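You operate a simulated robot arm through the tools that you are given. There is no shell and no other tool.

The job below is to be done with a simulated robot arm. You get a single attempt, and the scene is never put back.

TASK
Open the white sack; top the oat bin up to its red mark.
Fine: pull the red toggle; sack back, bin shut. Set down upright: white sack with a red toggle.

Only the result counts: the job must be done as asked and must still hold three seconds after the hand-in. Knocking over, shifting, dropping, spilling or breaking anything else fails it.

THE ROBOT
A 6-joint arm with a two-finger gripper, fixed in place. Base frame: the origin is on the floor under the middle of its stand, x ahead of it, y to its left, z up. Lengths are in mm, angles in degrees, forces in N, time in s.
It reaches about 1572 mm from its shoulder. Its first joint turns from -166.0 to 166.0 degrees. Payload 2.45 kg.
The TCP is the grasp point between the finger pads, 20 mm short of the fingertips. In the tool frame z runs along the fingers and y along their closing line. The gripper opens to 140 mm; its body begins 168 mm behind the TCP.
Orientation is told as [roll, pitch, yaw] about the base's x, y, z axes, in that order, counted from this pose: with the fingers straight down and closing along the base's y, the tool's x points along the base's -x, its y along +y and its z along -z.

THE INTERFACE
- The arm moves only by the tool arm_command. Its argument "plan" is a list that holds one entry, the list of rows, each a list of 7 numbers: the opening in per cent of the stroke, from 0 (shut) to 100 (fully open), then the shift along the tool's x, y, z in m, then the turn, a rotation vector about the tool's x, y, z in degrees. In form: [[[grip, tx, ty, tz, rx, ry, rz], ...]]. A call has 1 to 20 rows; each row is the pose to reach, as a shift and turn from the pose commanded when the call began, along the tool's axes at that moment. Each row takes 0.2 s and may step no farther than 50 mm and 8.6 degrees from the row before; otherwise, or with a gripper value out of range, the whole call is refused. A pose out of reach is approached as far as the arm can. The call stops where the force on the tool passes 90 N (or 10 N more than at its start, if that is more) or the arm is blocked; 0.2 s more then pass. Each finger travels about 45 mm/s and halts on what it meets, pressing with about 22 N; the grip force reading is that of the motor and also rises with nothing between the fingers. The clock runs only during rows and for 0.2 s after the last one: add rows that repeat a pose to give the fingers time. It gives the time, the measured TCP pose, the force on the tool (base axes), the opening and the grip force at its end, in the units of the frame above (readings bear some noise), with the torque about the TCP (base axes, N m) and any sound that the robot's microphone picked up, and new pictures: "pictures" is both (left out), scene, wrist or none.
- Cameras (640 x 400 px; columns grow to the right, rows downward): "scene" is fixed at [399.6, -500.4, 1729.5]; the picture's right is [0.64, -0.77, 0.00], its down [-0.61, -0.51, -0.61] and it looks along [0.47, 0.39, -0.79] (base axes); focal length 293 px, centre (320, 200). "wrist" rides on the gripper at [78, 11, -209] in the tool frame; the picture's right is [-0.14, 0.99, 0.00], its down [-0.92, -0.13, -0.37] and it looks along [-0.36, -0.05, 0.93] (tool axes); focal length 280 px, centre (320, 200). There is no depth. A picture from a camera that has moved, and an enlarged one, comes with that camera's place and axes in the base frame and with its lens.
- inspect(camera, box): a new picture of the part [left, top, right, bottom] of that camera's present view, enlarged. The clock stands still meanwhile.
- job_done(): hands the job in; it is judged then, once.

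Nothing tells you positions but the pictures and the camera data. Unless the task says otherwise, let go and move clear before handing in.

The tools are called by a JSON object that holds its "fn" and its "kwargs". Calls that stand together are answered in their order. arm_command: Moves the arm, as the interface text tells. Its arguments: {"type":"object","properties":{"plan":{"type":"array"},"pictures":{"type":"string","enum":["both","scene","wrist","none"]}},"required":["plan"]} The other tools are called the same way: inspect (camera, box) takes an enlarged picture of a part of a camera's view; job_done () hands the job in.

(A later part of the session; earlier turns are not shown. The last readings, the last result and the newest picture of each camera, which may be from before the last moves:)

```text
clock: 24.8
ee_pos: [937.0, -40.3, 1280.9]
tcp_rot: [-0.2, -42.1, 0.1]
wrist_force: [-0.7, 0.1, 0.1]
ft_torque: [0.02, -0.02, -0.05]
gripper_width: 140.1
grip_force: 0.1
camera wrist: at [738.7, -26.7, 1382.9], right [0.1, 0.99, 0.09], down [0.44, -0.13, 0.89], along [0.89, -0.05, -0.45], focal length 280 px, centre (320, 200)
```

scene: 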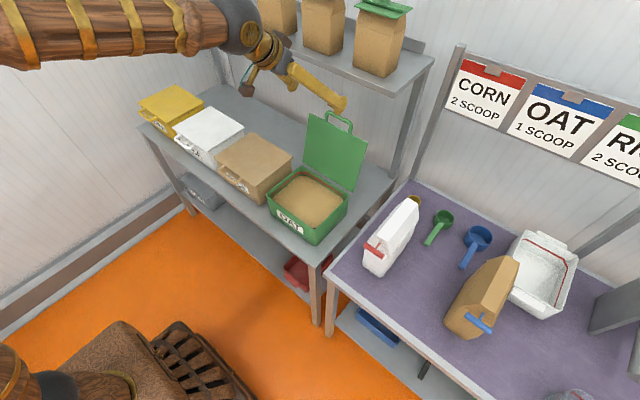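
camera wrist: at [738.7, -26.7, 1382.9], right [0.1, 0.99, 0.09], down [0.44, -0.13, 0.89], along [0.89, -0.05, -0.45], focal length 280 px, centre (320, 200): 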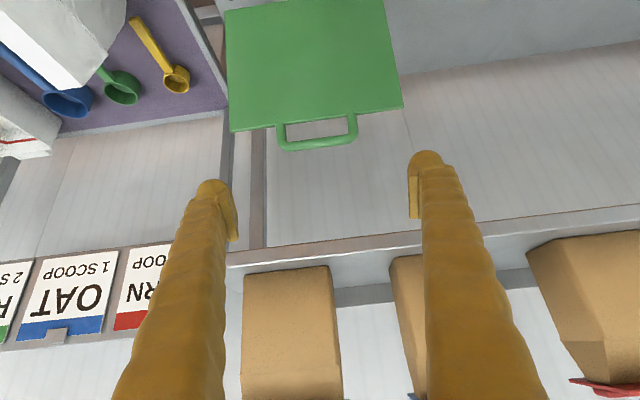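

Lid is open and clear. I'll back off to a vertical pose over the bin's front to view the inside and the red mark.

{"fn": "arm_command", "kwargs": {"plan": [[[100, 0.01275, 0, -0.01825, 0, 4.2, 0], [100, 0.0255, 0, -0.0365, 0, 8.4, 0], [100, 0.03825, 0, -0.05475, 0, 12.6, 0], [100, 0.051, 0, -0.073, 0, 16.8, 0], [100, 0.06375, 0, -0.09125, 0, 21, 0], [100, 0.0765, 0, -0.1095, 0, 25.2, 0], [100, 0.08925, 0, -0.12775, 0, 29.4, 0], [100, 0.102, 0, -0.146, 0, 33.6, 0], [100, 0.11475, 0, -0.16425, 0, 37.8, 0], [100, 0.1275, 0, -0.1825, 0, 42.1, 0], [100, 0.1275, 0, -0.1825, 0, 42.1, 0]]]}}

{"fn": "inspect", "kwargs": {"camera": "scene", "box": [250, 100, 380, 250]}}

{"fn": "inspect", "kwargs": {"camera": "wrist", "box": [200, 120, 440, 320]}}

```text
clock: 27.2
ee_pos: [720.7, -39.7, 1328.1]
tcp_rot: [-0.1, 0.0, -0.1]
wrist_force: [0.0, 0.1, -0.3]
ft_torque: [0.01, 0.02, 0.0]
gripper_width: 139.8
grip_force: 0.1
camera wrist: at [641.7, -27.4, 1537.5], right [0.14, 0.99, 0.0], down [0.92, -0.13, 0.37], along [0.36, -0.05, -0.93], focal length 280 px, centre (320, 200)
```

scene: 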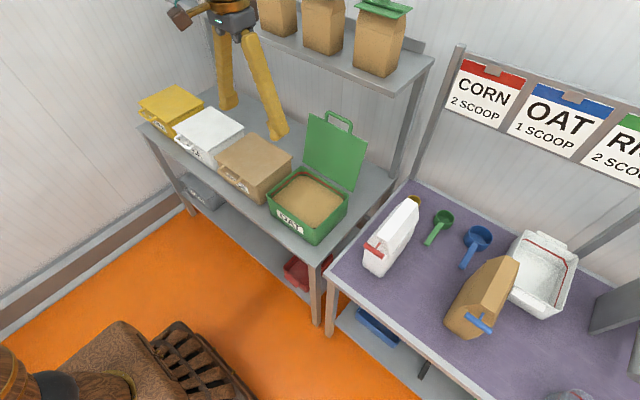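
wrist: 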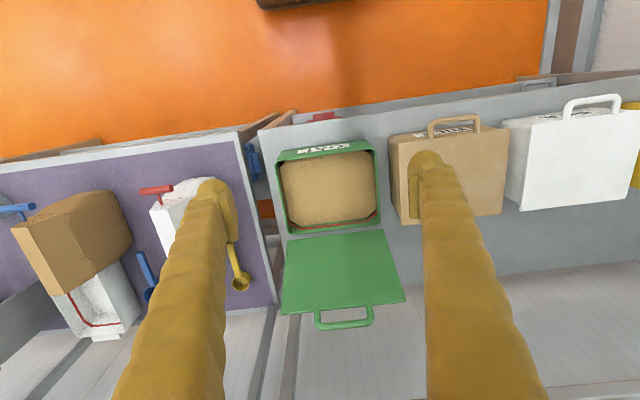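

```text
2.67 times, centred on (315, 175) of scene
camera zoom: at [399.6, -500.4, 1729.5], right [0.64, -0.77, 0.0], down [-0.61, -0.51, -0.61], along [0.47, 0.39, -0.79], focal length 781 px, centre (333, 267)
```

zoom: 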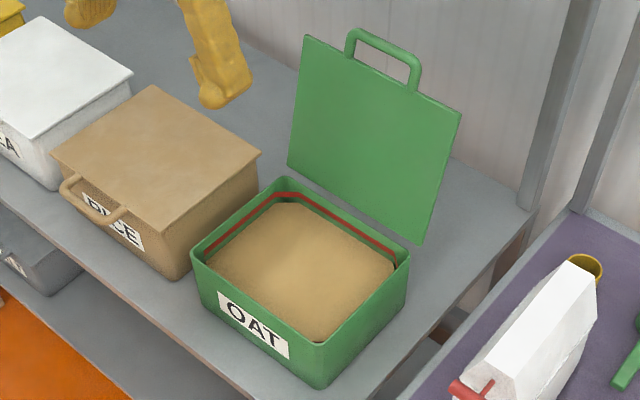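

```text
2.00 times, centred on (320, 220) of wrist
camera zoom: at [641.7, -27.4, 1537.5], right [0.14, 0.99, 0.0], down [0.92, -0.13, 0.37], along [0.36, -0.05, -0.93], focal length 561 px, centre (320, 160)
```

zoom: 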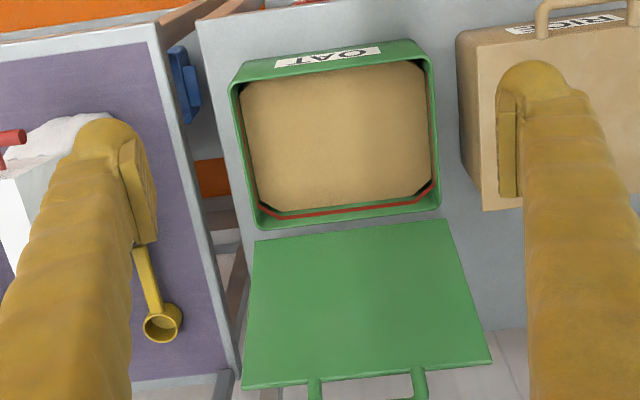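

The bin is open and in place, oats lie a little below the red line. I'll zoom closely to gauge the gap.

{"fn": "inspect", "kwargs": {"camera": "scene", "box": [262, 160, 352, 220]}}

{"fn": "inspect", "kwargs": {"camera": "wrist", "box": [270, 180, 390, 245]}}

```text
6.67 times, centred on (307, 190) of scene
camera zoom: at [399.6, -500.4, 1729.5], right [0.64, -0.77, 0.0], down [-0.61, -0.51, -0.61], along [0.47, 0.39, -0.79], focal length 1951 px, centre (407, 267)
```

zoom: 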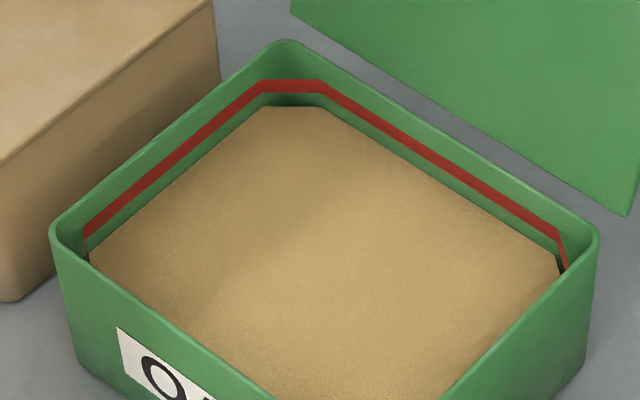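

```text
5.33 times, centred on (330, 212) of wrist
camera zoom: at [641.7, -27.4, 1537.5], right [0.14, 0.99, 0.0], down [0.92, -0.13, 0.37], along [0.36, -0.05, -0.93], focal length 1495 px, centre (267, 133)
```

zoom: 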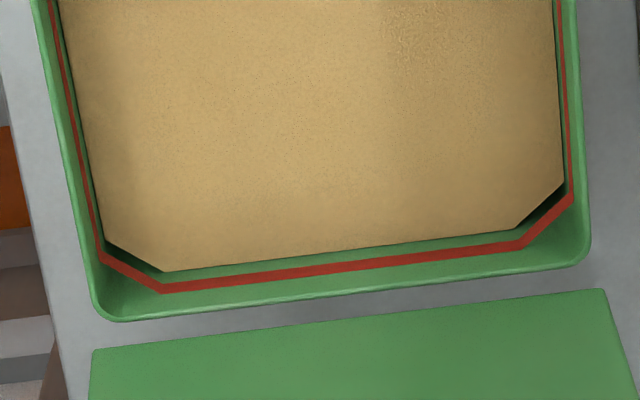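

The oats are roughly 18 mm below the mark; about 0.7 L is needed. Next I go above the red toggle for a closer look.

{"fn": "arm_command", "kwargs": {"plan": [[[100, -0.006, -0.04, 0, 0, 0, 0], [100, -0.012, -0.085, 0, 0, 0, 0], [100, -0.018, -0.13, 0, 0, 0, 0], [100, -0.024, -0.175, 0, 0, 0, 0], [100, -0.03, -0.22, 0.01, 0, 0, 0], [100, -0.036, -0.26, 0.03, 0, 0, 0], [100, -0.045, -0.295, 0.06, 0, 0, 0], [100, -0.052, -0.32, 0.095, 0, 0, 0], [100, -0.058, -0.33, 0.13, 0, 0, 0], [100, -0.058, -0.33, 0.16, 0, 0, 0], [100, -0.058, -0.33, 0.178, 0, 0, 0], [100, -0.058, -0.33, 0.178, 0, 0, 0]]]}}

{"fn": "inspect", "kwargs": {"camera": "wrist", "box": [220, 120, 420, 320]}}

{"fn": "inspect", "kwargs": {"camera": "scene", "box": [340, 160, 460, 290]}}

```text
clock: 29.8
ee_pos: [776.7, -370.0, 1149.7]
tcp_rot: [-0.1, 0.0, 0.0]
wrist_force: [0.4, 0.4, -0.5]
ft_torque: [0.0, -0.02, -0.01]
gripper_width: 140.0
grip_force: 0.1
camera wrist: at [698.7, -358.3, 1358.0], right [0.14, 0.99, 0.0], down [0.92, -0.13, 0.37], along [0.36, -0.05, -0.93], focal length 280 px, centre (320, 200)
```

scene: 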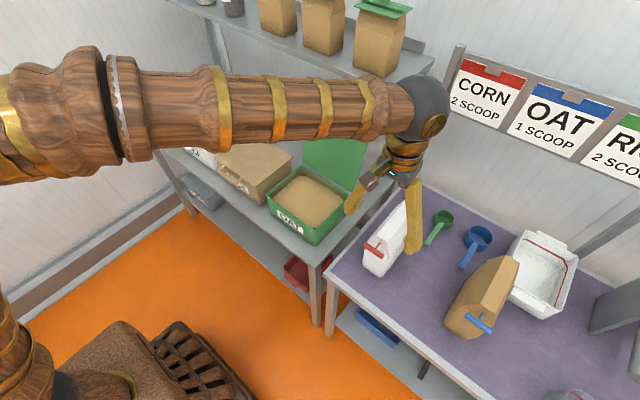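
wrist: 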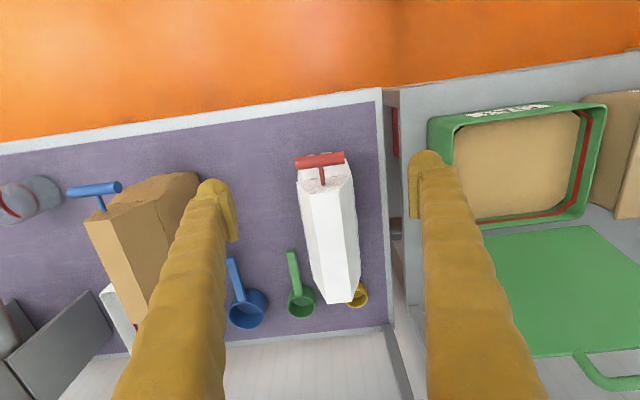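

```text
2.00 times, centred on (320, 220) of wrist
camera zoom: at [698.7, -358.3, 1358.0], right [0.14, 0.99, 0.0], down [0.92, -0.13, 0.37], along [0.36, -0.05, -0.93], focal length 561 px, centre (320, 160)
```

zoom: 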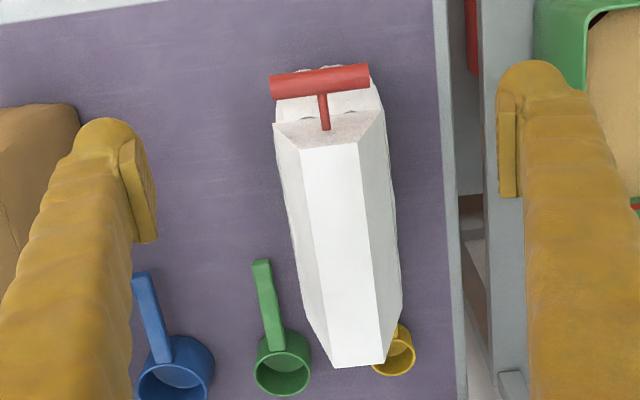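

```text
3.08 times, centred on (400, 225) of scene
camera zoom: at [399.6, -500.4, 1729.5], right [0.64, -0.77, 0.0], down [-0.61, -0.51, -0.61], along [0.47, 0.39, -0.79], focal length 901 px, centre (74, 123)
```

zoom: 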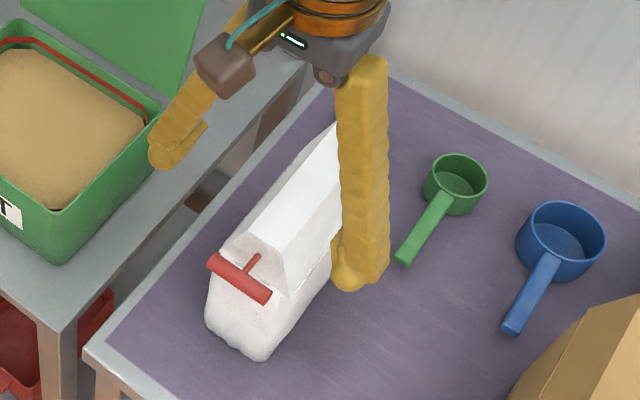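

The toggle bar is about 62 mm long, centred at roughly (780, -370, 1018). I'll lower with the fingers on both ends of the bar and check before closing.

{"fn": "arm_command", "kwargs": {"plan": [[[100, -0.0035, 0, 0.03, 0, 0, 0], [100, -0.0035, 0, 0.065, 0, 0, 0], [80, -0.0035, 0, 0.095, 0, 0, 0], [70, -0.0035, 0, 0.115, 0, 0, 0], [65, -0.0035, 0, 0.1275, 0, 0, 0], [65, -0.0035, 0, 0.1275, 0, 0, 0], [65, -0.0035, 0, 0.1275, 0, 0, 0]]]}}

{"fn": "inspect", "kwargs": {"camera": "wrist", "box": [220, 120, 420, 320]}}

{"fn": "inspect", "kwargs": {"camera": "scene", "box": [340, 180, 440, 290]}}

```text
clock: 31.4
ee_pos: [783.4, -371.6, 1022.5]
tcp_rot: [-0.1, 0.0, 0.0]
wrist_force: [-0.4, 0.3, -0.3]
ft_torque: [-0.03, 0.0, 0.04]
gripper_width: 91.1
grip_force: 0.0
camera wrist: at [704.0, -358.8, 1232.3], right [0.14, 0.99, 0.0], down [0.92, -0.13, 0.37], along [0.36, -0.05, -0.93], focal length 280 px, centre (320, 200)
```

scene: 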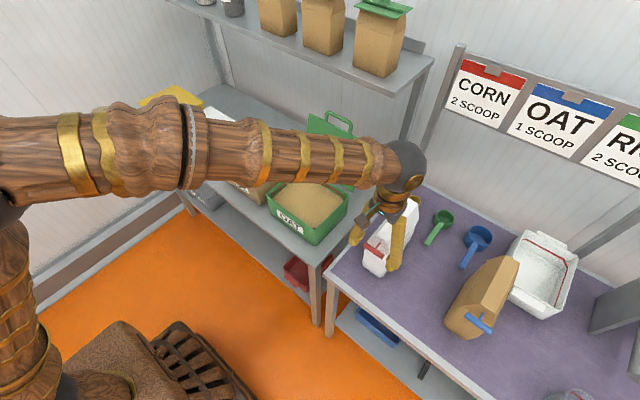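
wrist: 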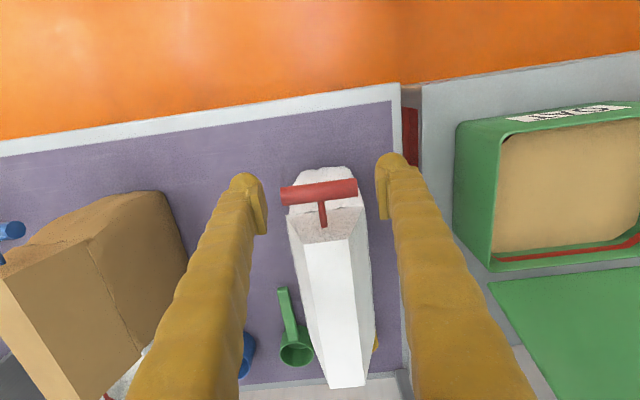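

```text
2.00 times, centred on (320, 220) of wrist
camera zoom: at [704.0, -358.8, 1232.3], right [0.14, 0.99, 0.0], down [0.92, -0.13, 0.37], along [0.36, -0.05, -0.93], focal length 561 px, centre (320, 160)
```

zoom: 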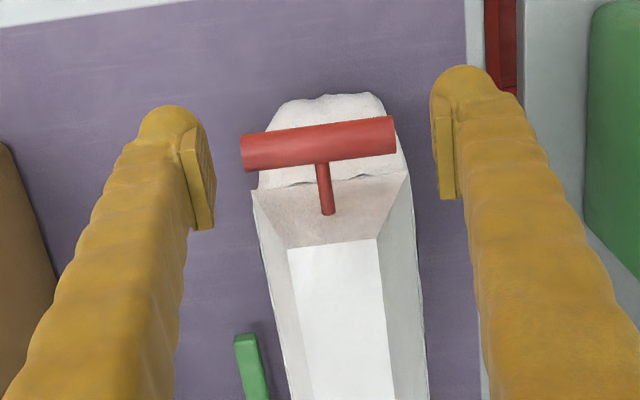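

```text
3.64 times, centred on (390, 235) of scene
camera zoom: at [399.6, -500.4, 1729.5], right [0.64, -0.77, 0.0], down [-0.61, -0.51, -0.61], along [0.47, 0.39, -0.79], focal length 1064 px, centre (66, 73)
```

zoom: 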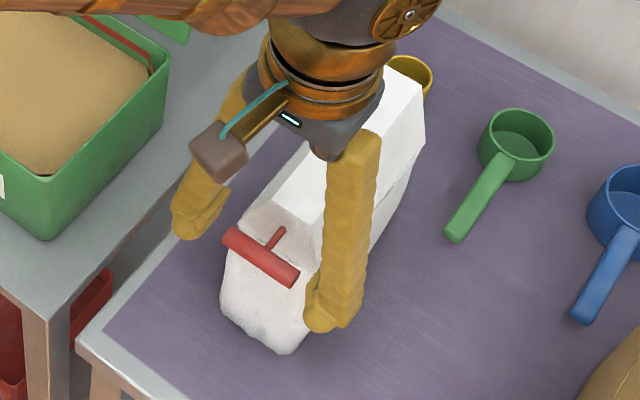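

The bar is centred between the pads. I'll close on its ends.

{"fn": "arm_command", "kwargs": {"plan": [[[30, 0, 0, 0, 0, 0, 0], [30, 0, 0, 0, 0, 0, 0], [30, 0, 0, 0, 0, 0, 0], [30, 0, 0, 0, 0, 0, 0], [30, 0, 0, 0, 0, 0, 0]]]}}

{"fn": "inspect", "kwargs": {"camera": "wrist", "box": [220, 120, 420, 320]}}

```text
clock: 32.6
ee_pos: [782.3, -371.2, 1024.4]
tcp_rot: [-0.1, -0.1, 0.1]
wrist_force: [0.4, -2.0, 1.9]
ft_torque: [-0.01, 0.05, -0.04]
gripper_width: 72.9
grip_force: 21.8
camera wrist: at [703.9, -358.8, 1232.5], right [0.14, 0.99, 0.0], down [0.92, -0.13, 0.37], along [0.36, -0.05, -0.93], focal length 280 px, centre (320, 200)
```

scene: 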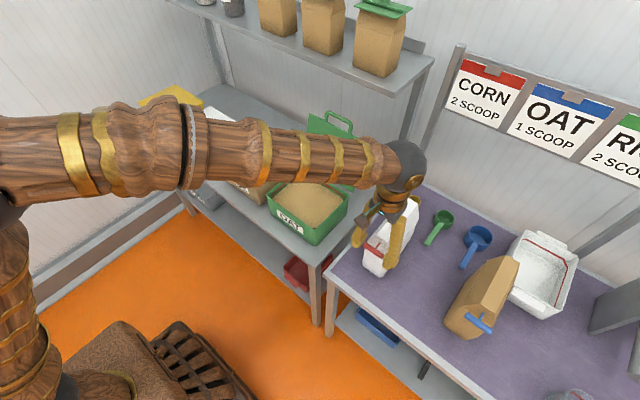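
wrist: 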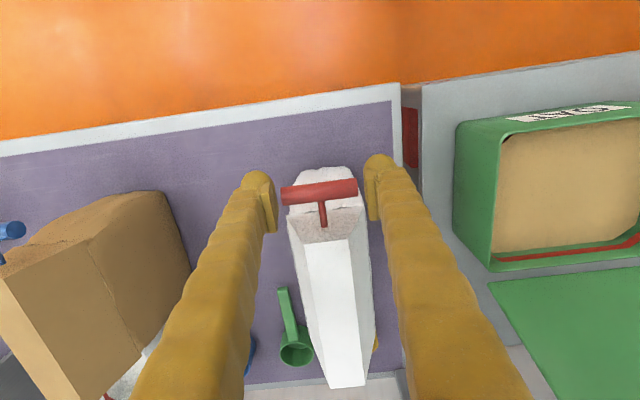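

```text
2.00 times, centred on (320, 220) of wrist
camera zoom: at [703.9, -358.8, 1232.5], right [0.14, 0.99, 0.0], down [0.92, -0.13, 0.37], along [0.36, -0.05, -0.93], focal length 561 px, centre (320, 160)
```

zoom: 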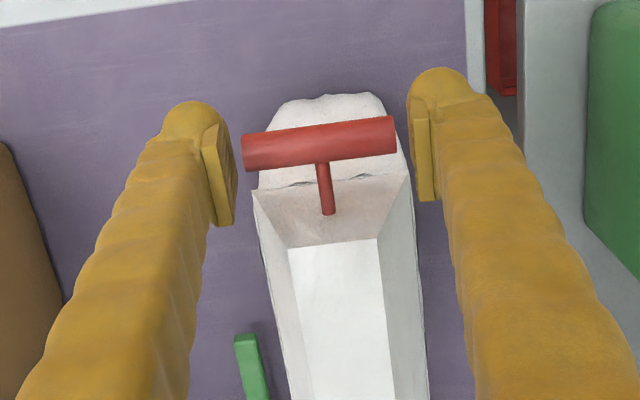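

The fingers halted at 73 mm, yet the picture seems to show small gaps beside the bar. I'll hold a little longer to see whether they are still closing.

{"fn": "arm_command", "kwargs": {"plan": [[[30, 0, 0, 0, 0, 0, 0], [30, 0, 0, 0, 0, 0, 0], [30, 0, 0, 0, 0, 0, 0]]]}}

{"fn": "inspect", "kwargs": {"camera": "scene", "box": [350, 200, 430, 290]}}

{"fn": "inspect", "kwargs": {"camera": "wrist", "box": [265, 140, 395, 230]}}

```text
clock: 33.4
ee_pos: [783.2, -371.5, 1023.5]
tcp_rot: [-0.2, -0.1, 0.0]
wrist_force: [0.0, -1.4, 2.5]
ft_torque: [0.05, 0.01, 0.0]
gripper_width: 73.2
grip_force: 22.1
camera wrist: at [703.9, -358.8, 1232.5], right [0.14, 0.99, 0.0], down [0.92, -0.13, 0.37], along [0.36, -0.05, -0.93], focal length 280 px, centre (320, 200)
```

scene: 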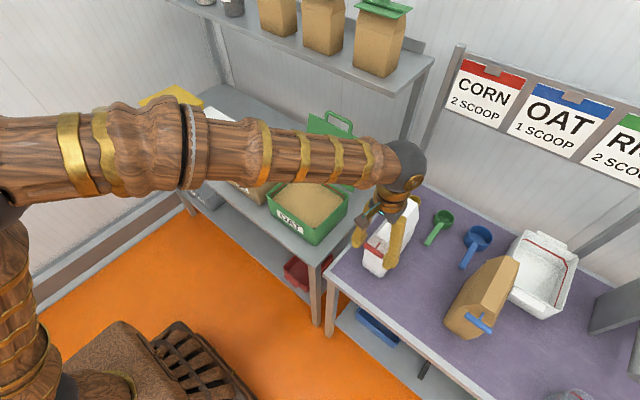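
wrist: 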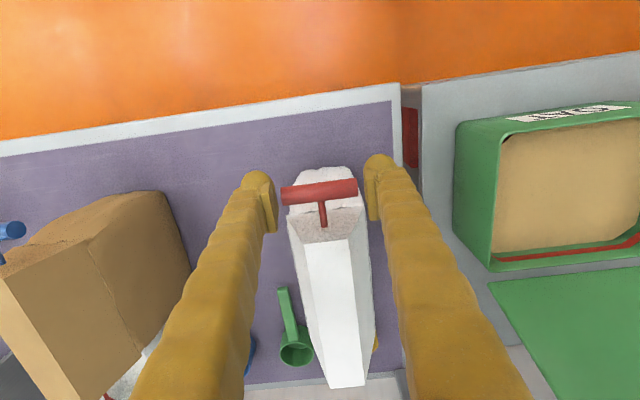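

```text
4.44 times, centred on (390, 245) of scene
camera zoom: at [399.6, -500.4, 1729.5], right [0.64, -0.77, 0.0], down [-0.61, -0.51, -0.61], along [0.47, 0.39, -0.79], focal length 1301 px, centre (9, 0)
```

zoom: 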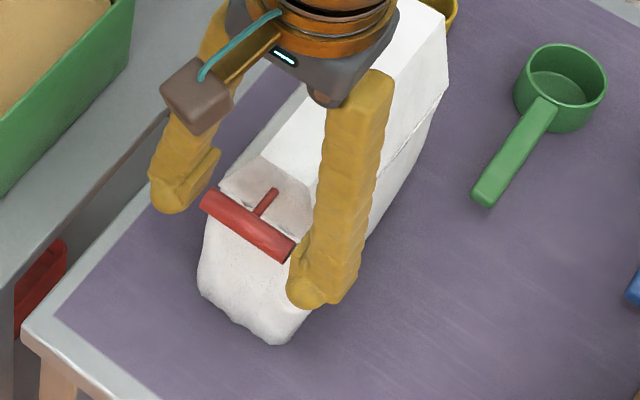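

```text
4.44 times, centred on (330, 185) of wrist
camera zoom: at [703.9, -358.8, 1232.5], right [0.14, 0.99, 0.0], down [0.92, -0.13, 0.37], along [0.36, -0.05, -0.93], focal length 1246 px, centre (276, 267)
```

zoom: 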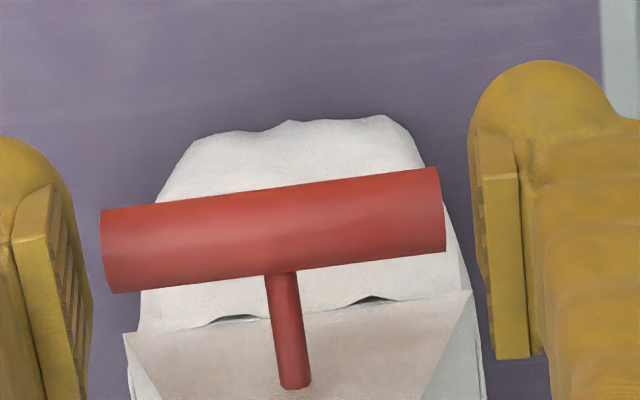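

The fingertips met the sack's shoulders, not the bar. I'll open, move slightly toward -x and up (and 2 mm to -y to centre), then look again.

{"fn": "arm_command", "kwargs": {"plan": [[[60, 0, 0, 0, 0, 0, 0], [60, 0.003, -0.001, -0.003, 0, 0, 0], [60, 0.0085, -0.002, -0.0065, 0, 0, 0], [60, 0.0085, -0.002, -0.0065, 0, 0, 0], [52, 0.0085, -0.002, -0.0065, 0, 0, 0], [50, 0.0085, -0.002, -0.0065, 0, 0, 0], [50, 0.0085, -0.002, -0.0065, 0, 0, 0]]], "pictures": "none"}}

{"fn": "inspect", "kwargs": {"camera": "wrist", "box": [265, 140, 395, 230]}}

{"fn": "inspect", "kwargs": {"camera": "scene", "box": [350, 200, 430, 290]}}

```text
clock: 35.0
ee_pos: [774.3, -373.5, 1030.2]
tcp_rot: [-0.1, 0.0, -0.1]
wrist_force: [-0.1, 2.8, 2.2]
ft_torque: [0.07, 0.01, 0.02]
gripper_width: 74.1
grip_force: 21.6
```

```text
4.44 times, centred on (330, 185) of wrist
camera zoom: at [695.3, -360.7, 1238.7], right [0.14, 0.99, 0.0], down [0.92, -0.13, 0.37], along [0.36, -0.05, -0.93], focal length 1246 px, centre (276, 267)
```

zoom: 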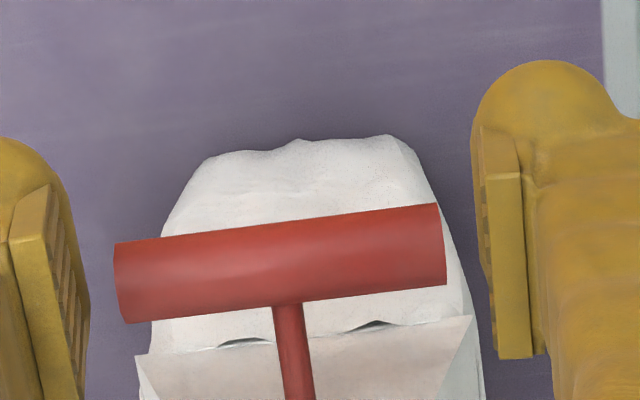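

```text
4.44 times, centred on (390, 245) of scene
camera zoom: at [399.6, -500.4, 1729.5], right [0.64, -0.77, 0.0], down [-0.61, -0.51, -0.61], along [0.47, 0.39, -0.79], focal length 1301 px, centre (9, 0)
```

zoom: 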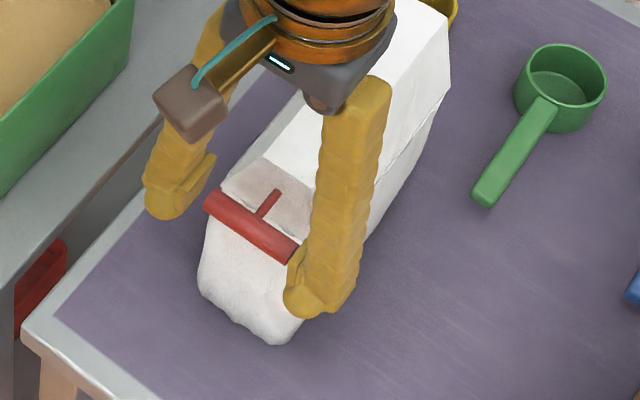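

The fingers again stopped at 74 mm with a balanced force, so the bar may be held although the picture shows slight gaps. I'll test with a small pull toward -x and watch the force.

{"fn": "arm_command", "kwargs": {"plan": [[[40, 0, 0, 0, 0, 0, 0], [40, 0.002, 0, 0, 0, 0, 0], [40, 0.004, 0, 0, 0, 0, 0], [40, 0.006, 0, 0, 0, 0, 0]]], "pictures": "none"}}

{"fn": "inspect", "kwargs": {"camera": "wrist", "box": [265, 140, 395, 230]}}

{"fn": "inspect", "kwargs": {"camera": "scene", "box": [350, 200, 430, 290]}}

```text
clock: 36.0
ee_pos: [768.1, -371.9, 1028.6]
tcp_rot: [-0.1, 0.0, 0.0]
wrist_force: [0.2, 5.0, 14.5]
ft_torque: [0.06, -0.13, 0.18]
gripper_width: 74.1
grip_force: 22.3
```

```text
4.44 times, centred on (330, 185) of wrist
camera zoom: at [689.3, -360.1, 1237.9], right [0.14, 0.99, 0.0], down [0.92, -0.13, 0.37], along [0.37, -0.05, -0.93], focal length 1246 px, centre (276, 267)
```

zoom: 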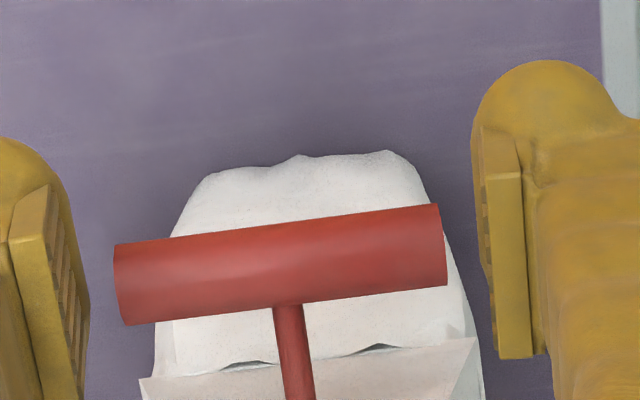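

```text
4.44 times, centred on (390, 245) of scene
camera zoom: at [399.6, -500.4, 1729.5], right [0.64, -0.77, 0.0], down [-0.61, -0.51, -0.61], along [0.47, 0.39, -0.79], focal length 1301 px, centre (9, 0)
```

zoom: 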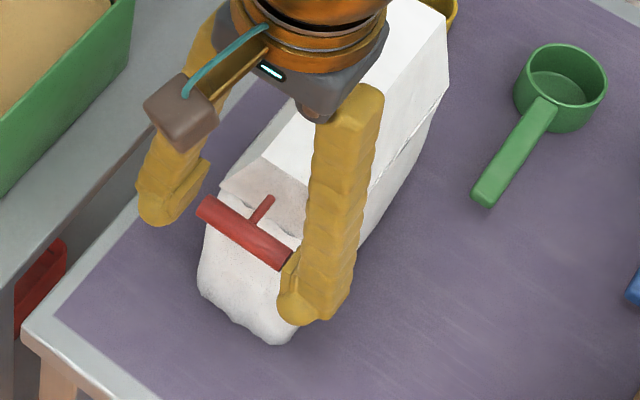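

The toggle moves with the gripper, so it is held. An upward force of about 14 N appeared, so I'll continue pulling with a slight upward component and check.

{"fn": "arm_command", "kwargs": {"plan": [[[40, 0.002, 0, -0.001, 0, 0, 0], [40, 0.004, 0, -0.002, 0, 0, 0], [40, 0.006, 0, -0.003, 0, 0, 0]]], "pictures": "none"}}

{"fn": "inspect", "kwargs": {"camera": "wrist", "box": [240, 130, 420, 280]}}

{"fn": "inspect", "kwargs": {"camera": "scene", "box": [350, 200, 430, 290]}}

```text
clock: 36.8
ee_pos: [761.6, -372.3, 1031.4]
tcp_rot: [-0.1, 0.1, 0.1]
wrist_force: [0.4, -0.6, 0.5]
ft_torque: [-0.04, 0.66, 0.05]
gripper_width: 73.6
grip_force: 22.2
```

```text
2.67 times, centred on (330, 205) of wrist
camera zoom: at [682.8, -360.3, 1240.0], right [0.14, 0.99, 0.0], down [0.92, -0.13, 0.37], along [0.36, -0.05, -0.93], focal length 748 px, centre (293, 187)
```

zoom: 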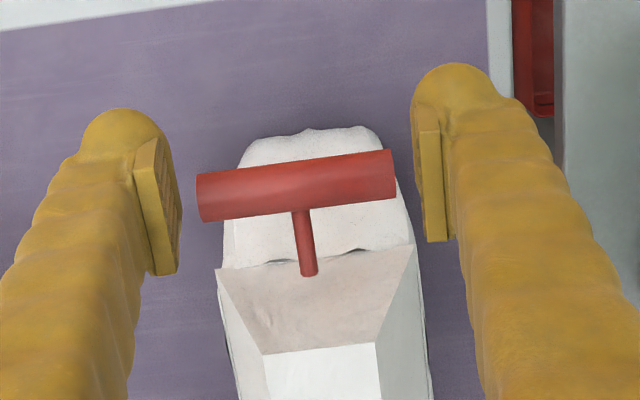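

```text
4.44 times, centred on (390, 245) of scene
camera zoom: at [399.6, -500.4, 1729.5], right [0.64, -0.77, 0.0], down [-0.61, -0.51, -0.61], along [0.47, 0.39, -0.79], focal length 1301 px, centre (9, 0)
```

zoom: 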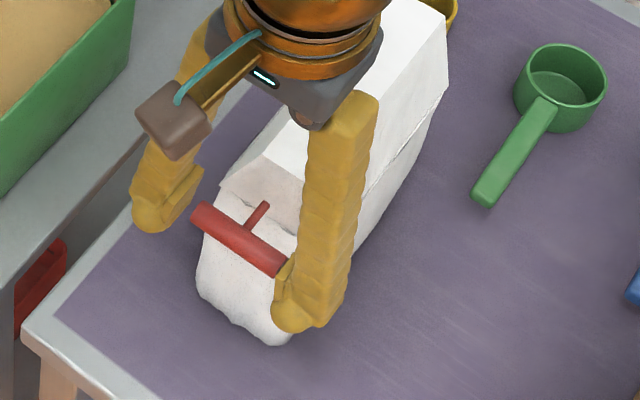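

The toggle is coming out of the sack with almost no force. I'll continue pulling horizontally and watch the force and sound.

{"fn": "arm_command", "kwargs": {"plan": [[[40, 0.002, 0, -0.0005, 0, 0, 0], [40, 0.004, 0, -0.001, 0, 0, 0], [40, 0.007, 0, -0.0015, 0, 0, 0], [40, 0.01, 0, -0.002, 0, 0, 0]]], "pictures": "none"}}

{"fn": "inspect", "kwargs": {"camera": "wrist", "box": [240, 130, 420, 280]}}

{"fn": "inspect", "kwargs": {"camera": "scene", "box": [350, 180, 450, 290]}}

```text
clock: 37.8
ee_pos: [752.3, -372.9, 1034.5]
tcp_rot: [0.0, 0.0, 0.0]
wrist_force: [-0.3, 1.3, 0.3]
ft_torque: [0.01, 0.24, 0.14]
gripper_width: 73.9
grip_force: 21.7
```

```text
2.67 times, centred on (330, 205) of wrist
camera zoom: at [673.9, -360.5, 1243.0], right [0.14, 0.99, 0.0], down [0.92, -0.13, 0.37], along [0.37, -0.05, -0.93], focal length 748 px, centre (293, 187)
```

zoom: 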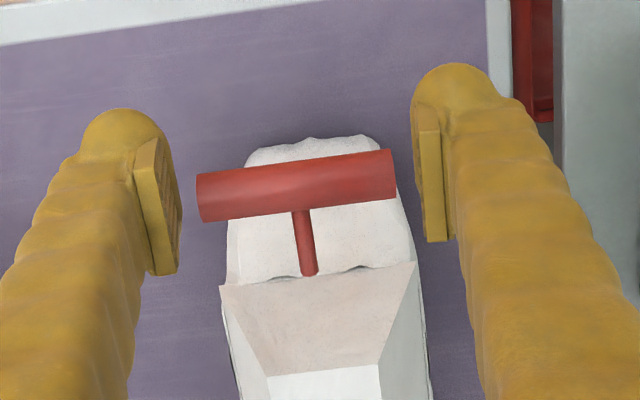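

```text
3.64 times, centred on (400, 235) of scene
camera zoom: at [399.6, -500.4, 1729.5], right [0.64, -0.77, 0.0], down [-0.61, -0.51, -0.61], along [0.47, 0.39, -0.79], focal length 1064 px, centre (29, 73)
```

zoom: 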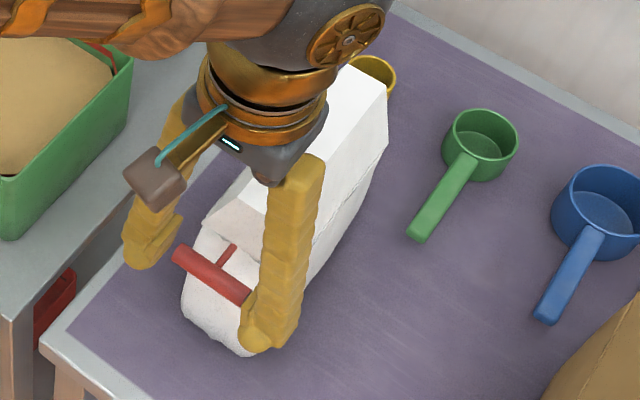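

The toggle's stem now looks clear of the seam. I'll keep pulling it straight out and see whether the sack's mouth changes.

{"fn": "arm_command", "kwargs": {"plan": [[[40, 0.006, 0, -0.001, 0, 0, 0], [40, 0.012, 0, -0.002, 0, 0, 0], [40, 0.02, 0, -0.003, 0, 0, 0], [40, 0.03, 0, -0.004, 0, 0, 0], [40, 0.04, 0, -0.005, 0, 0, 0]]]}}

{"fn": "inspect", "kwargs": {"camera": "wrist", "box": [240, 130, 420, 340]}}

{"fn": "inspect", "kwargs": {"camera": "scene", "box": [340, 180, 450, 300]}}

```text
clock: 39.0
ee_pos: [712.5, -373.9, 1038.9]
tcp_rot: [0.0, 0.0, 0.0]
wrist_force: [0.5, -0.9, -3.3]
ft_torque: [-0.28, 0.17, -0.1]
gripper_width: 73.9
grip_force: 22.5
camera wrist: at [634.5, -360.5, 1247.6], right [0.14, 0.99, 0.0], down [0.92, -0.13, 0.37], along [0.36, -0.05, -0.93], focal length 280 px, centre (320, 200)
```

scene: 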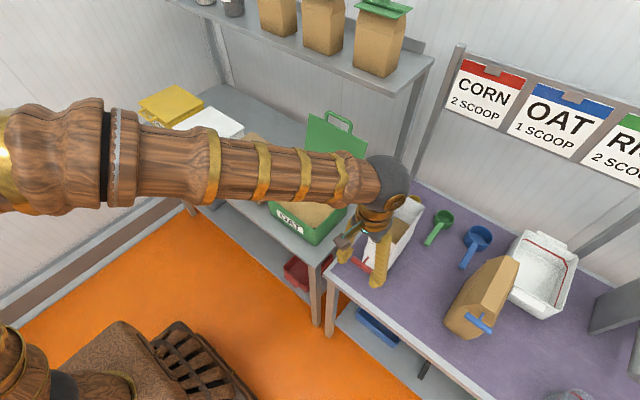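
wrist: 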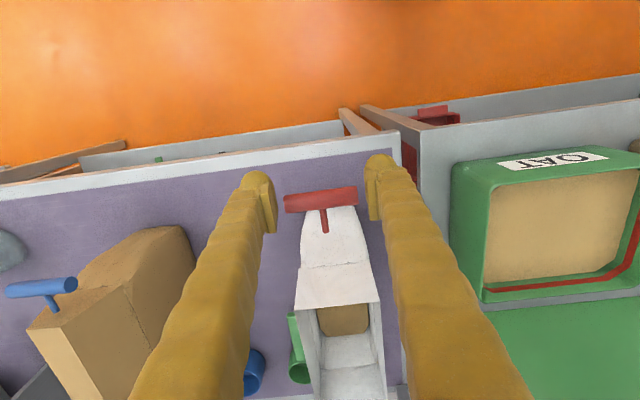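

```text
1.90 times, centred on (330, 235) of wrist
camera zoom: at [634.5, -360.5, 1247.6], right [0.14, 0.99, 0.0], down [0.92, -0.13, 0.37], along [0.36, -0.05, -0.93], focal length 534 px, centre (301, 133)
```

zoom: 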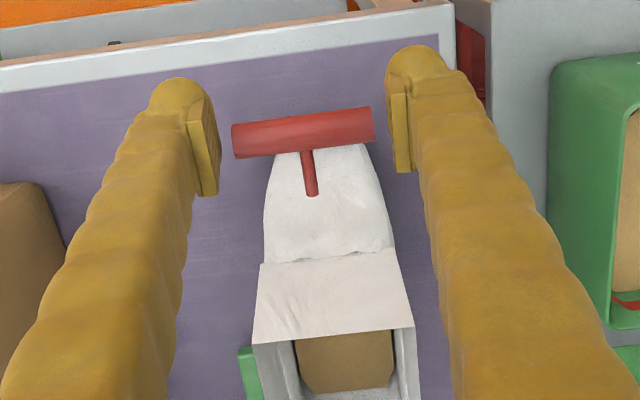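

```text
3.33 times, centred on (395, 240) of scene
camera zoom: at [399.6, -500.4, 1729.5], right [0.64, -0.77, 0.0], down [-0.61, -0.51, -0.61], along [0.47, 0.39, -0.79], focal length 976 px, centre (70, 67)
```

zoom: 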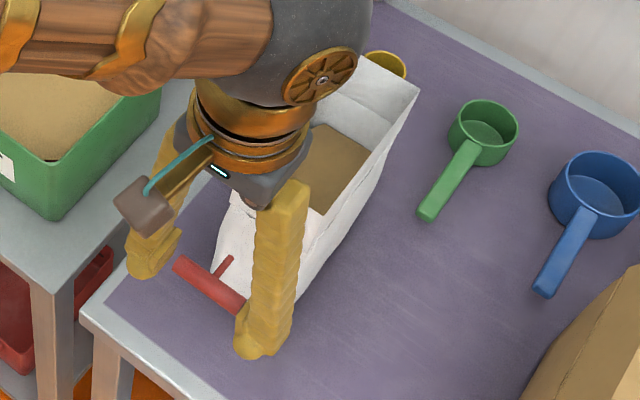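

The sack is now open at the top and shows oats inside; the toggle has come off in the gripper. I'll lay the toggle gently on a free patch of the purple bench, between the two sacks.

{"fn": "arm_command", "kwargs": {"plan": [[[40, 0, -0.042, 0, 0, 0, 0], [40, 0, -0.084, 0, 0, 0, 0], [40, 0, -0.126, 0, 0, 0, 0], [40, -0.03, -0.126, 0, 0, 0, 0], [40, -0.06, -0.126, 0.02, 0, 0, 0], [40, -0.088, -0.126, 0.05, 0, 0, 0], [40, -0.088, -0.126, 0.09, 0, 0, 0], [40, -0.088, -0.126, 0.13, 0, 0, 0], [40, -0.088, -0.126, 0.165, 0, 0, 0], [40, -0.088, -0.126, 0.18, 0, 0, 0], [40, -0.088, -0.126, 0.18, 0, 0, 0]]]}}

{"fn": "inspect", "kwargs": {"camera": "wrist", "box": [220, 130, 420, 340]}}

{"fn": "inspect", "kwargs": {"camera": "scene", "box": [350, 180, 480, 310]}}

```text
clock: 40.9
ee_pos: [799.4, -500.3, 898.7]
tcp_rot: [-0.4, -0.4, -0.1]
wrist_force: [2.3, -1.6, 14.7]
ft_torque: [0.11, 0.41, 0.14]
gripper_width: 6.7
grip_force: 14.4
stopped in row 9: the force on the tool passed its limit at 111 N (the readings are from after the stop); the commanded pose is now the measured one
camera wrist: at [719.7, -487.8, 1107.2], right [0.14, 0.99, -0.01], down [0.92, -0.13, 0.38], along [0.37, -0.06, -0.93], focal length 280 px, centre (320, 200)
```

scene: 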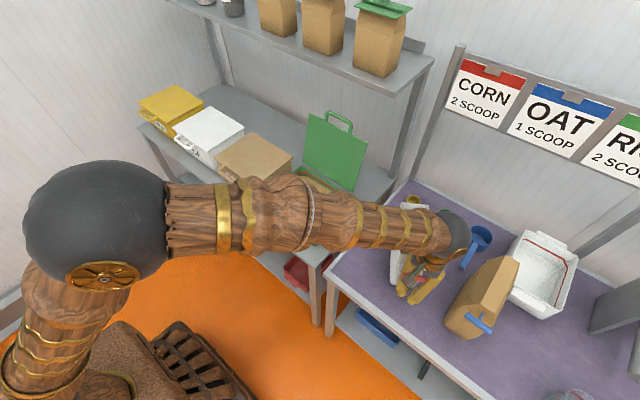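
wrist: 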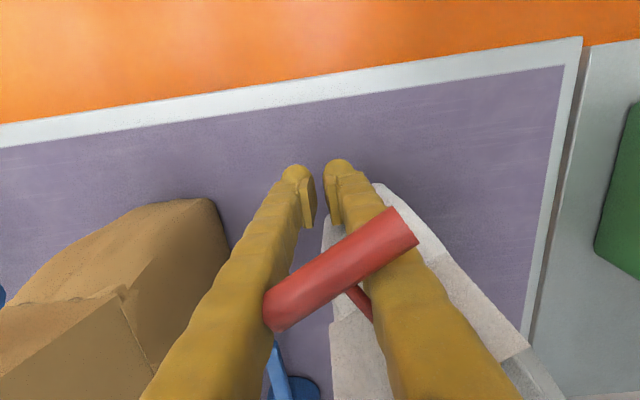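

```text
1.90 times, centred on (320, 235) of wrist
camera zoom: at [719.7, -487.8, 1107.2], right [0.14, 0.99, -0.01], down [0.92, -0.13, 0.38], along [0.37, -0.06, -0.93], focal length 534 px, centre (320, 133)
```

zoom: 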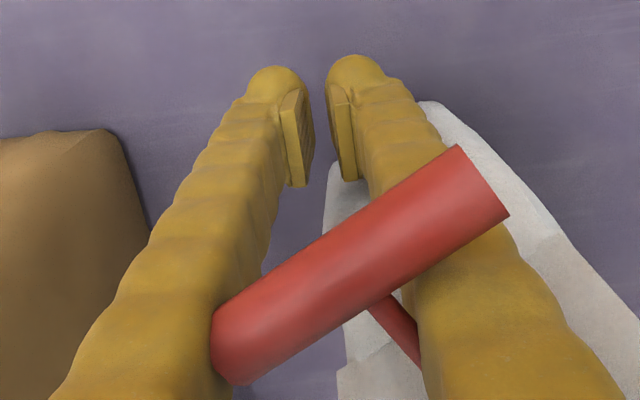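

```text
3.08 times, centred on (415, 245) of scene
camera zoom: at [399.6, -500.4, 1729.5], right [0.64, -0.77, 0.0], down [-0.61, -0.51, -0.61], along [0.47, 0.39, -0.79], focal length 901 px, centre (28, 62)
```

zoom: 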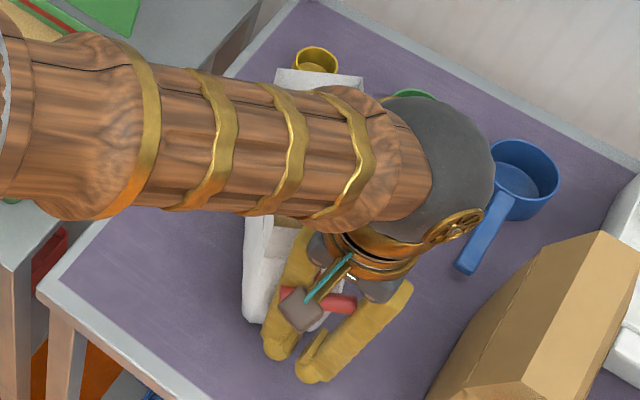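

Something went wrong: the toggle slipped from the pads and now lies across the fingers, and the force limit was passed. I'll study the situation closely before moving.

{"fn": "inspect", "kwargs": {"camera": "wrist", "box": [240, 150, 640, 400]}}

{"fn": "inspect", "kwargs": {"camera": "scene", "box": [370, 180, 460, 310]}}

{"fn": "inspect", "kwargs": {"camera": "wrist", "box": [240, 180, 440, 400]}}

```text
1.60 times, centred on (440, 275) of wrist
camera zoom: at [719.7, -487.8, 1107.2], right [0.14, 0.99, -0.01], down [0.92, -0.13, 0.38], along [0.37, -0.06, -0.93], focal length 449 px, centre (128, 80)
```

zoom: 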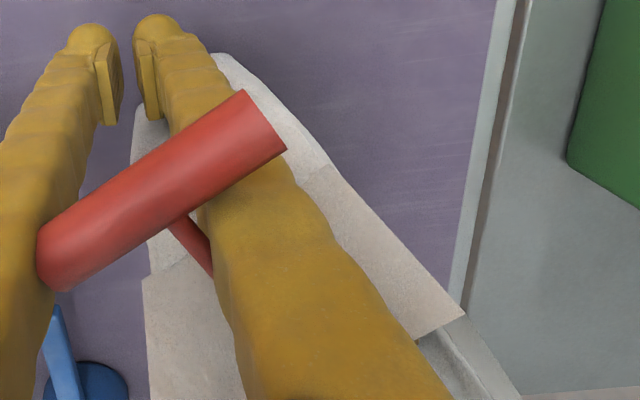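

```text
3.08 times, centred on (415, 245) of scene
camera zoom: at [399.6, -500.4, 1729.5], right [0.64, -0.77, 0.0], down [-0.61, -0.51, -0.61], along [0.47, 0.39, -0.79], focal length 901 px, centre (28, 62)
```

zoom: 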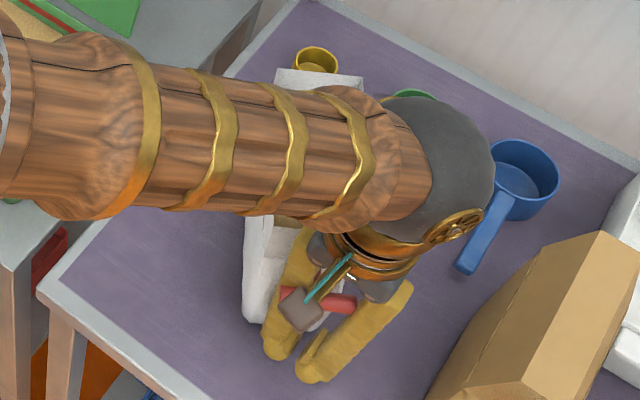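

```text
1.82 times, centred on (340, 290) of wrist
camera zoom: at [719.7, -487.8, 1107.2], right [0.14, 0.99, -0.01], down [0.92, -0.13, 0.38], along [0.37, -0.06, -0.93], focal length 510 px, centre (284, 36)
```

zoom: 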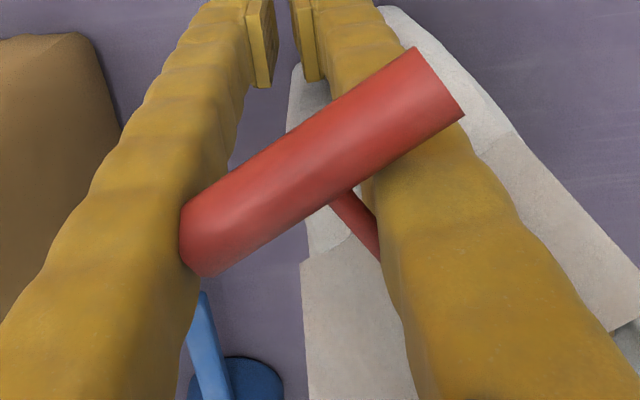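

The toggle is still attached to the sack, so moving sideways swung the sack's front about 30° toward -y; it still stands upright. The stem now runs between the fingers, so I'll open slightly and lift straight up slowly.

{"fn": "arm_command", "kwargs": {"plan": [[[20, 0, 0, -0.001, 0, 0, 0], [22, 0, 0, -0.002, 0, 0, 0], [22, 0, 0, -0.002, 0, 0, 0]]]}}

```text
clock: 41.7
ee_pos: [798.3, -501.7, 900.4]
tcp_rot: [-0.4, -0.4, 0.0]
wrist_force: [-0.5, -0.1, -3.5]
ft_torque: [0.1, 0.03, -0.02]
gripper_width: 31.2
grip_force: 5.6
camera wrist: at [718.8, -487.8, 1107.2], right [0.14, 0.99, -0.01], down [0.92, -0.13, 0.37], along [0.37, -0.06, -0.93], focal length 280 px, centre (320, 200)
```

scene: 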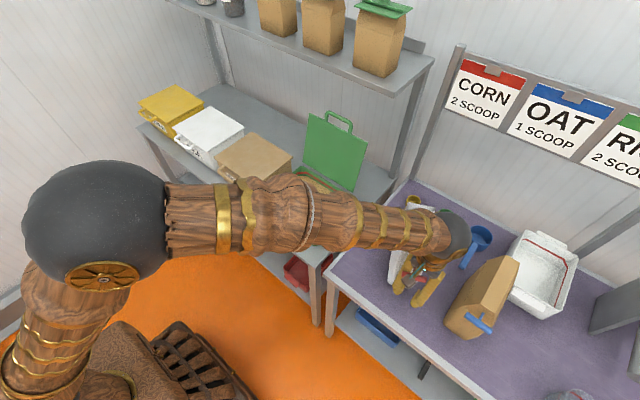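
wrist: 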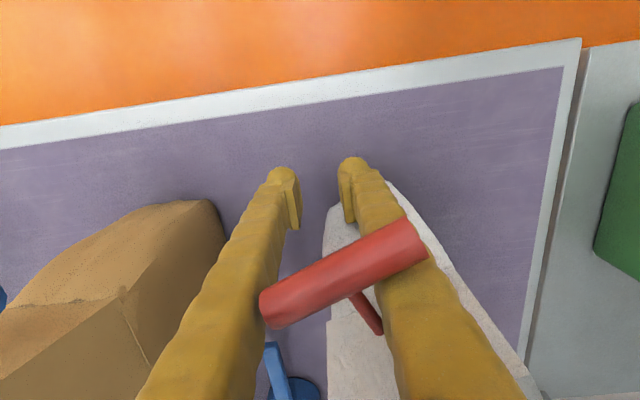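

{"fn": "inspect", "kwargs": {"camera": "wrist", "box": [250, 190, 450, 360]}}

{"fn": "inspect", "kwargs": {"camera": "scene", "box": [375, 240, 455, 310]}}

```text
2.35 times, centred on (350, 275) of wrist
camera zoom: at [718.8, -487.8, 1107.2], right [0.14, 0.99, -0.01], down [0.92, -0.13, 0.37], along [0.37, -0.06, -0.93], focal length 660 px, centre (249, 24)
```

zoom: 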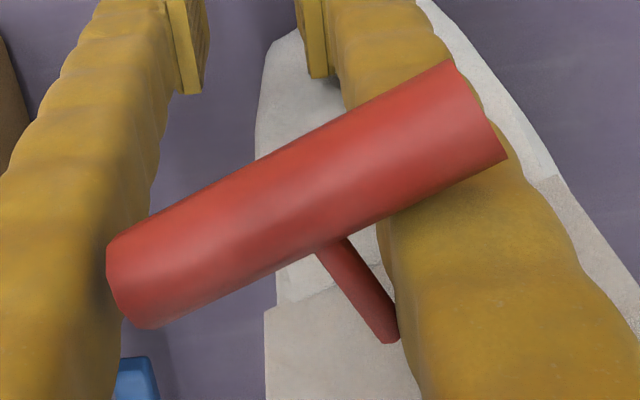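

```text
5.71 times, centred on (415, 275) of scene
camera zoom: at [399.6, -500.4, 1729.5], right [0.64, -0.77, 0.0], down [-0.61, -0.51, -0.61], along [0.47, 0.39, -0.79], focal length 1673 px, centre (-223, -229)
```

zoom: 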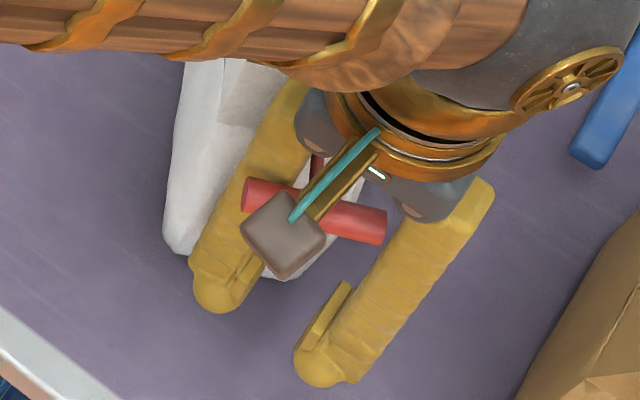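

The stem's tip is free, so the toggle is merely caught across the fingers. I'll raise 15 mm and see whether it moves with the gripper.

{"fn": "arm_command", "kwargs": {"plan": [[[22, 0, 0, -0.005, 0, 0, 0], [22, 0, 0, -0.01, 0, 0, 0], [22, 0, 0, -0.015, 0, 0, 0]]], "pictures": "none"}}

{"fn": "inspect", "kwargs": {"camera": "wrist", "box": [250, 160, 450, 360]}}

{"fn": "inspect", "kwargs": {"camera": "scene", "box": [375, 220, 465, 310]}}

```text
clock: 42.5
ee_pos: [801.1, -500.1, 915.2]
tcp_rot: [-0.4, -0.3, -0.1]
wrist_force: [-1.1, 0.3, -2.7]
ft_torque: [-0.12, -0.07, 0.17]
gripper_width: 34.9
grip_force: 3.9
```

```text
2.00 times, centred on (350, 260) of wrist
camera zoom: at [720.5, -487.7, 1122.9], right [0.14, 0.99, -0.01], down [0.92, -0.13, 0.37], along [0.37, -0.06, -0.93], focal length 561 px, centre (260, 80)
```

zoom: 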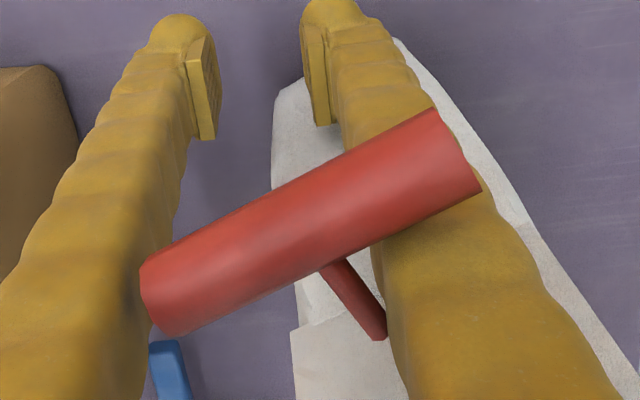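

```text
4.44 times, centred on (420, 265) of scene
camera zoom: at [399.6, -500.4, 1729.5], right [0.64, -0.77, 0.0], down [-0.61, -0.51, -0.61], along [0.47, 0.39, -0.79], focal length 1301 px, centre (-124, -89)
```

zoom: 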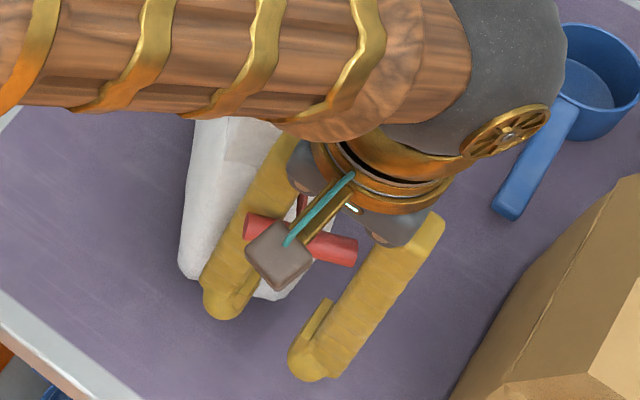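

The toggle (and the sack's front with it) rises with the gripper, so the toggle is still coupled to the sack and wedged between my fingers. I'll lower back down, open wider to free it, and only then rise.

{"fn": "arm_command", "kwargs": {"plan": [[[22, 0, 0, 0.005, 0, 0, 0], [22, 0, 0, 0.01, 0, 0, 0], [22, 0, 0, 0.014, 0, 0, 0], [26, 0, 0, 0.014, 0, 0, 0], [30, 0, 0, 0.014, 0, 0, 0], [30, 0, 0, 0.014, 0, 0, 0]]]}}

{"fn": "inspect", "kwargs": {"camera": "wrist", "box": [230, 150, 470, 400]}}

{"fn": "inspect", "kwargs": {"camera": "scene", "box": [375, 180, 465, 310]}}

```text
clock: 43.9
ee_pos: [800.6, -500.5, 901.3]
tcp_rot: [-0.4, -0.3, -0.1]
wrist_force: [0.2, -0.4, -2.4]
ft_torque: [-0.01, -0.01, 0.12]
gripper_width: 41.7
grip_force: 2.0
camera wrist: at [720.0, -487.7, 1109.7], right [0.14, 0.99, -0.01], down [0.92, -0.13, 0.37], along [0.37, -0.06, -0.93], focal length 280 px, centre (320, 200)
```

scene: 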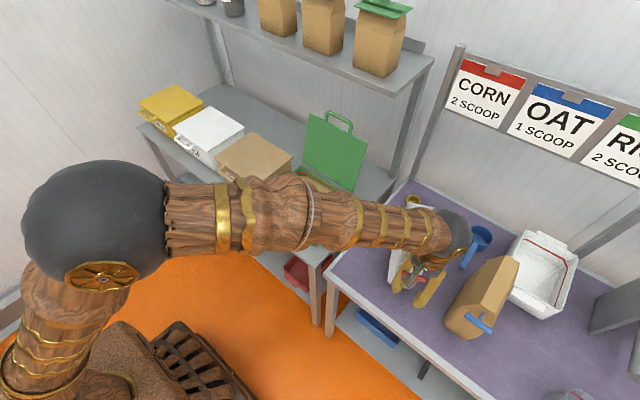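
wrist: 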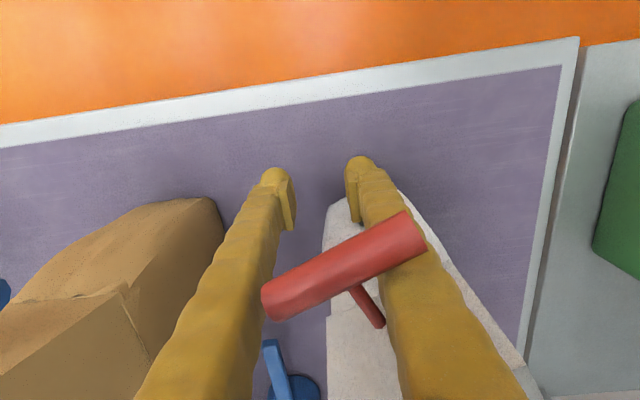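

```text
1.60 times, centred on (350, 275) of wrist
camera zoom: at [720.0, -487.7, 1109.7], right [0.14, 0.99, -0.01], down [0.92, -0.13, 0.37], along [0.37, -0.06, -0.93], focal length 449 px, centre (272, 80)
```

zoom: 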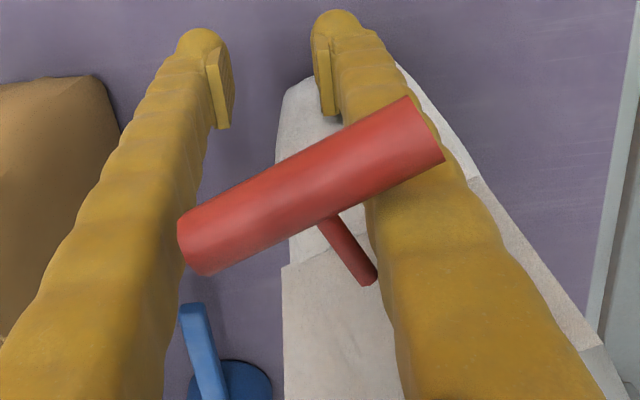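

```text
3.08 times, centred on (420, 245) of scene
camera zoom: at [399.6, -500.4, 1729.5], right [0.64, -0.77, 0.0], down [-0.61, -0.51, -0.61], along [0.47, 0.39, -0.79], focal length 901 px, centre (12, 62)
```

zoom: 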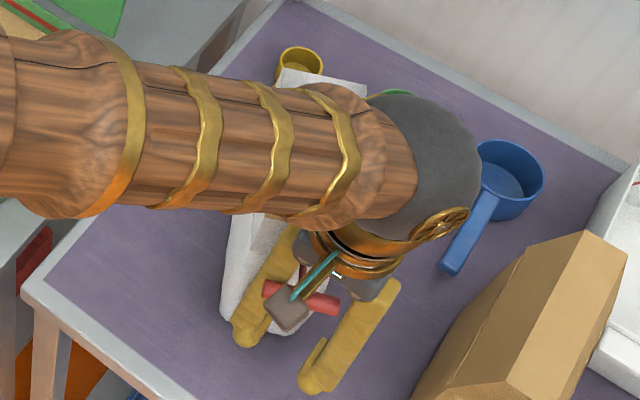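

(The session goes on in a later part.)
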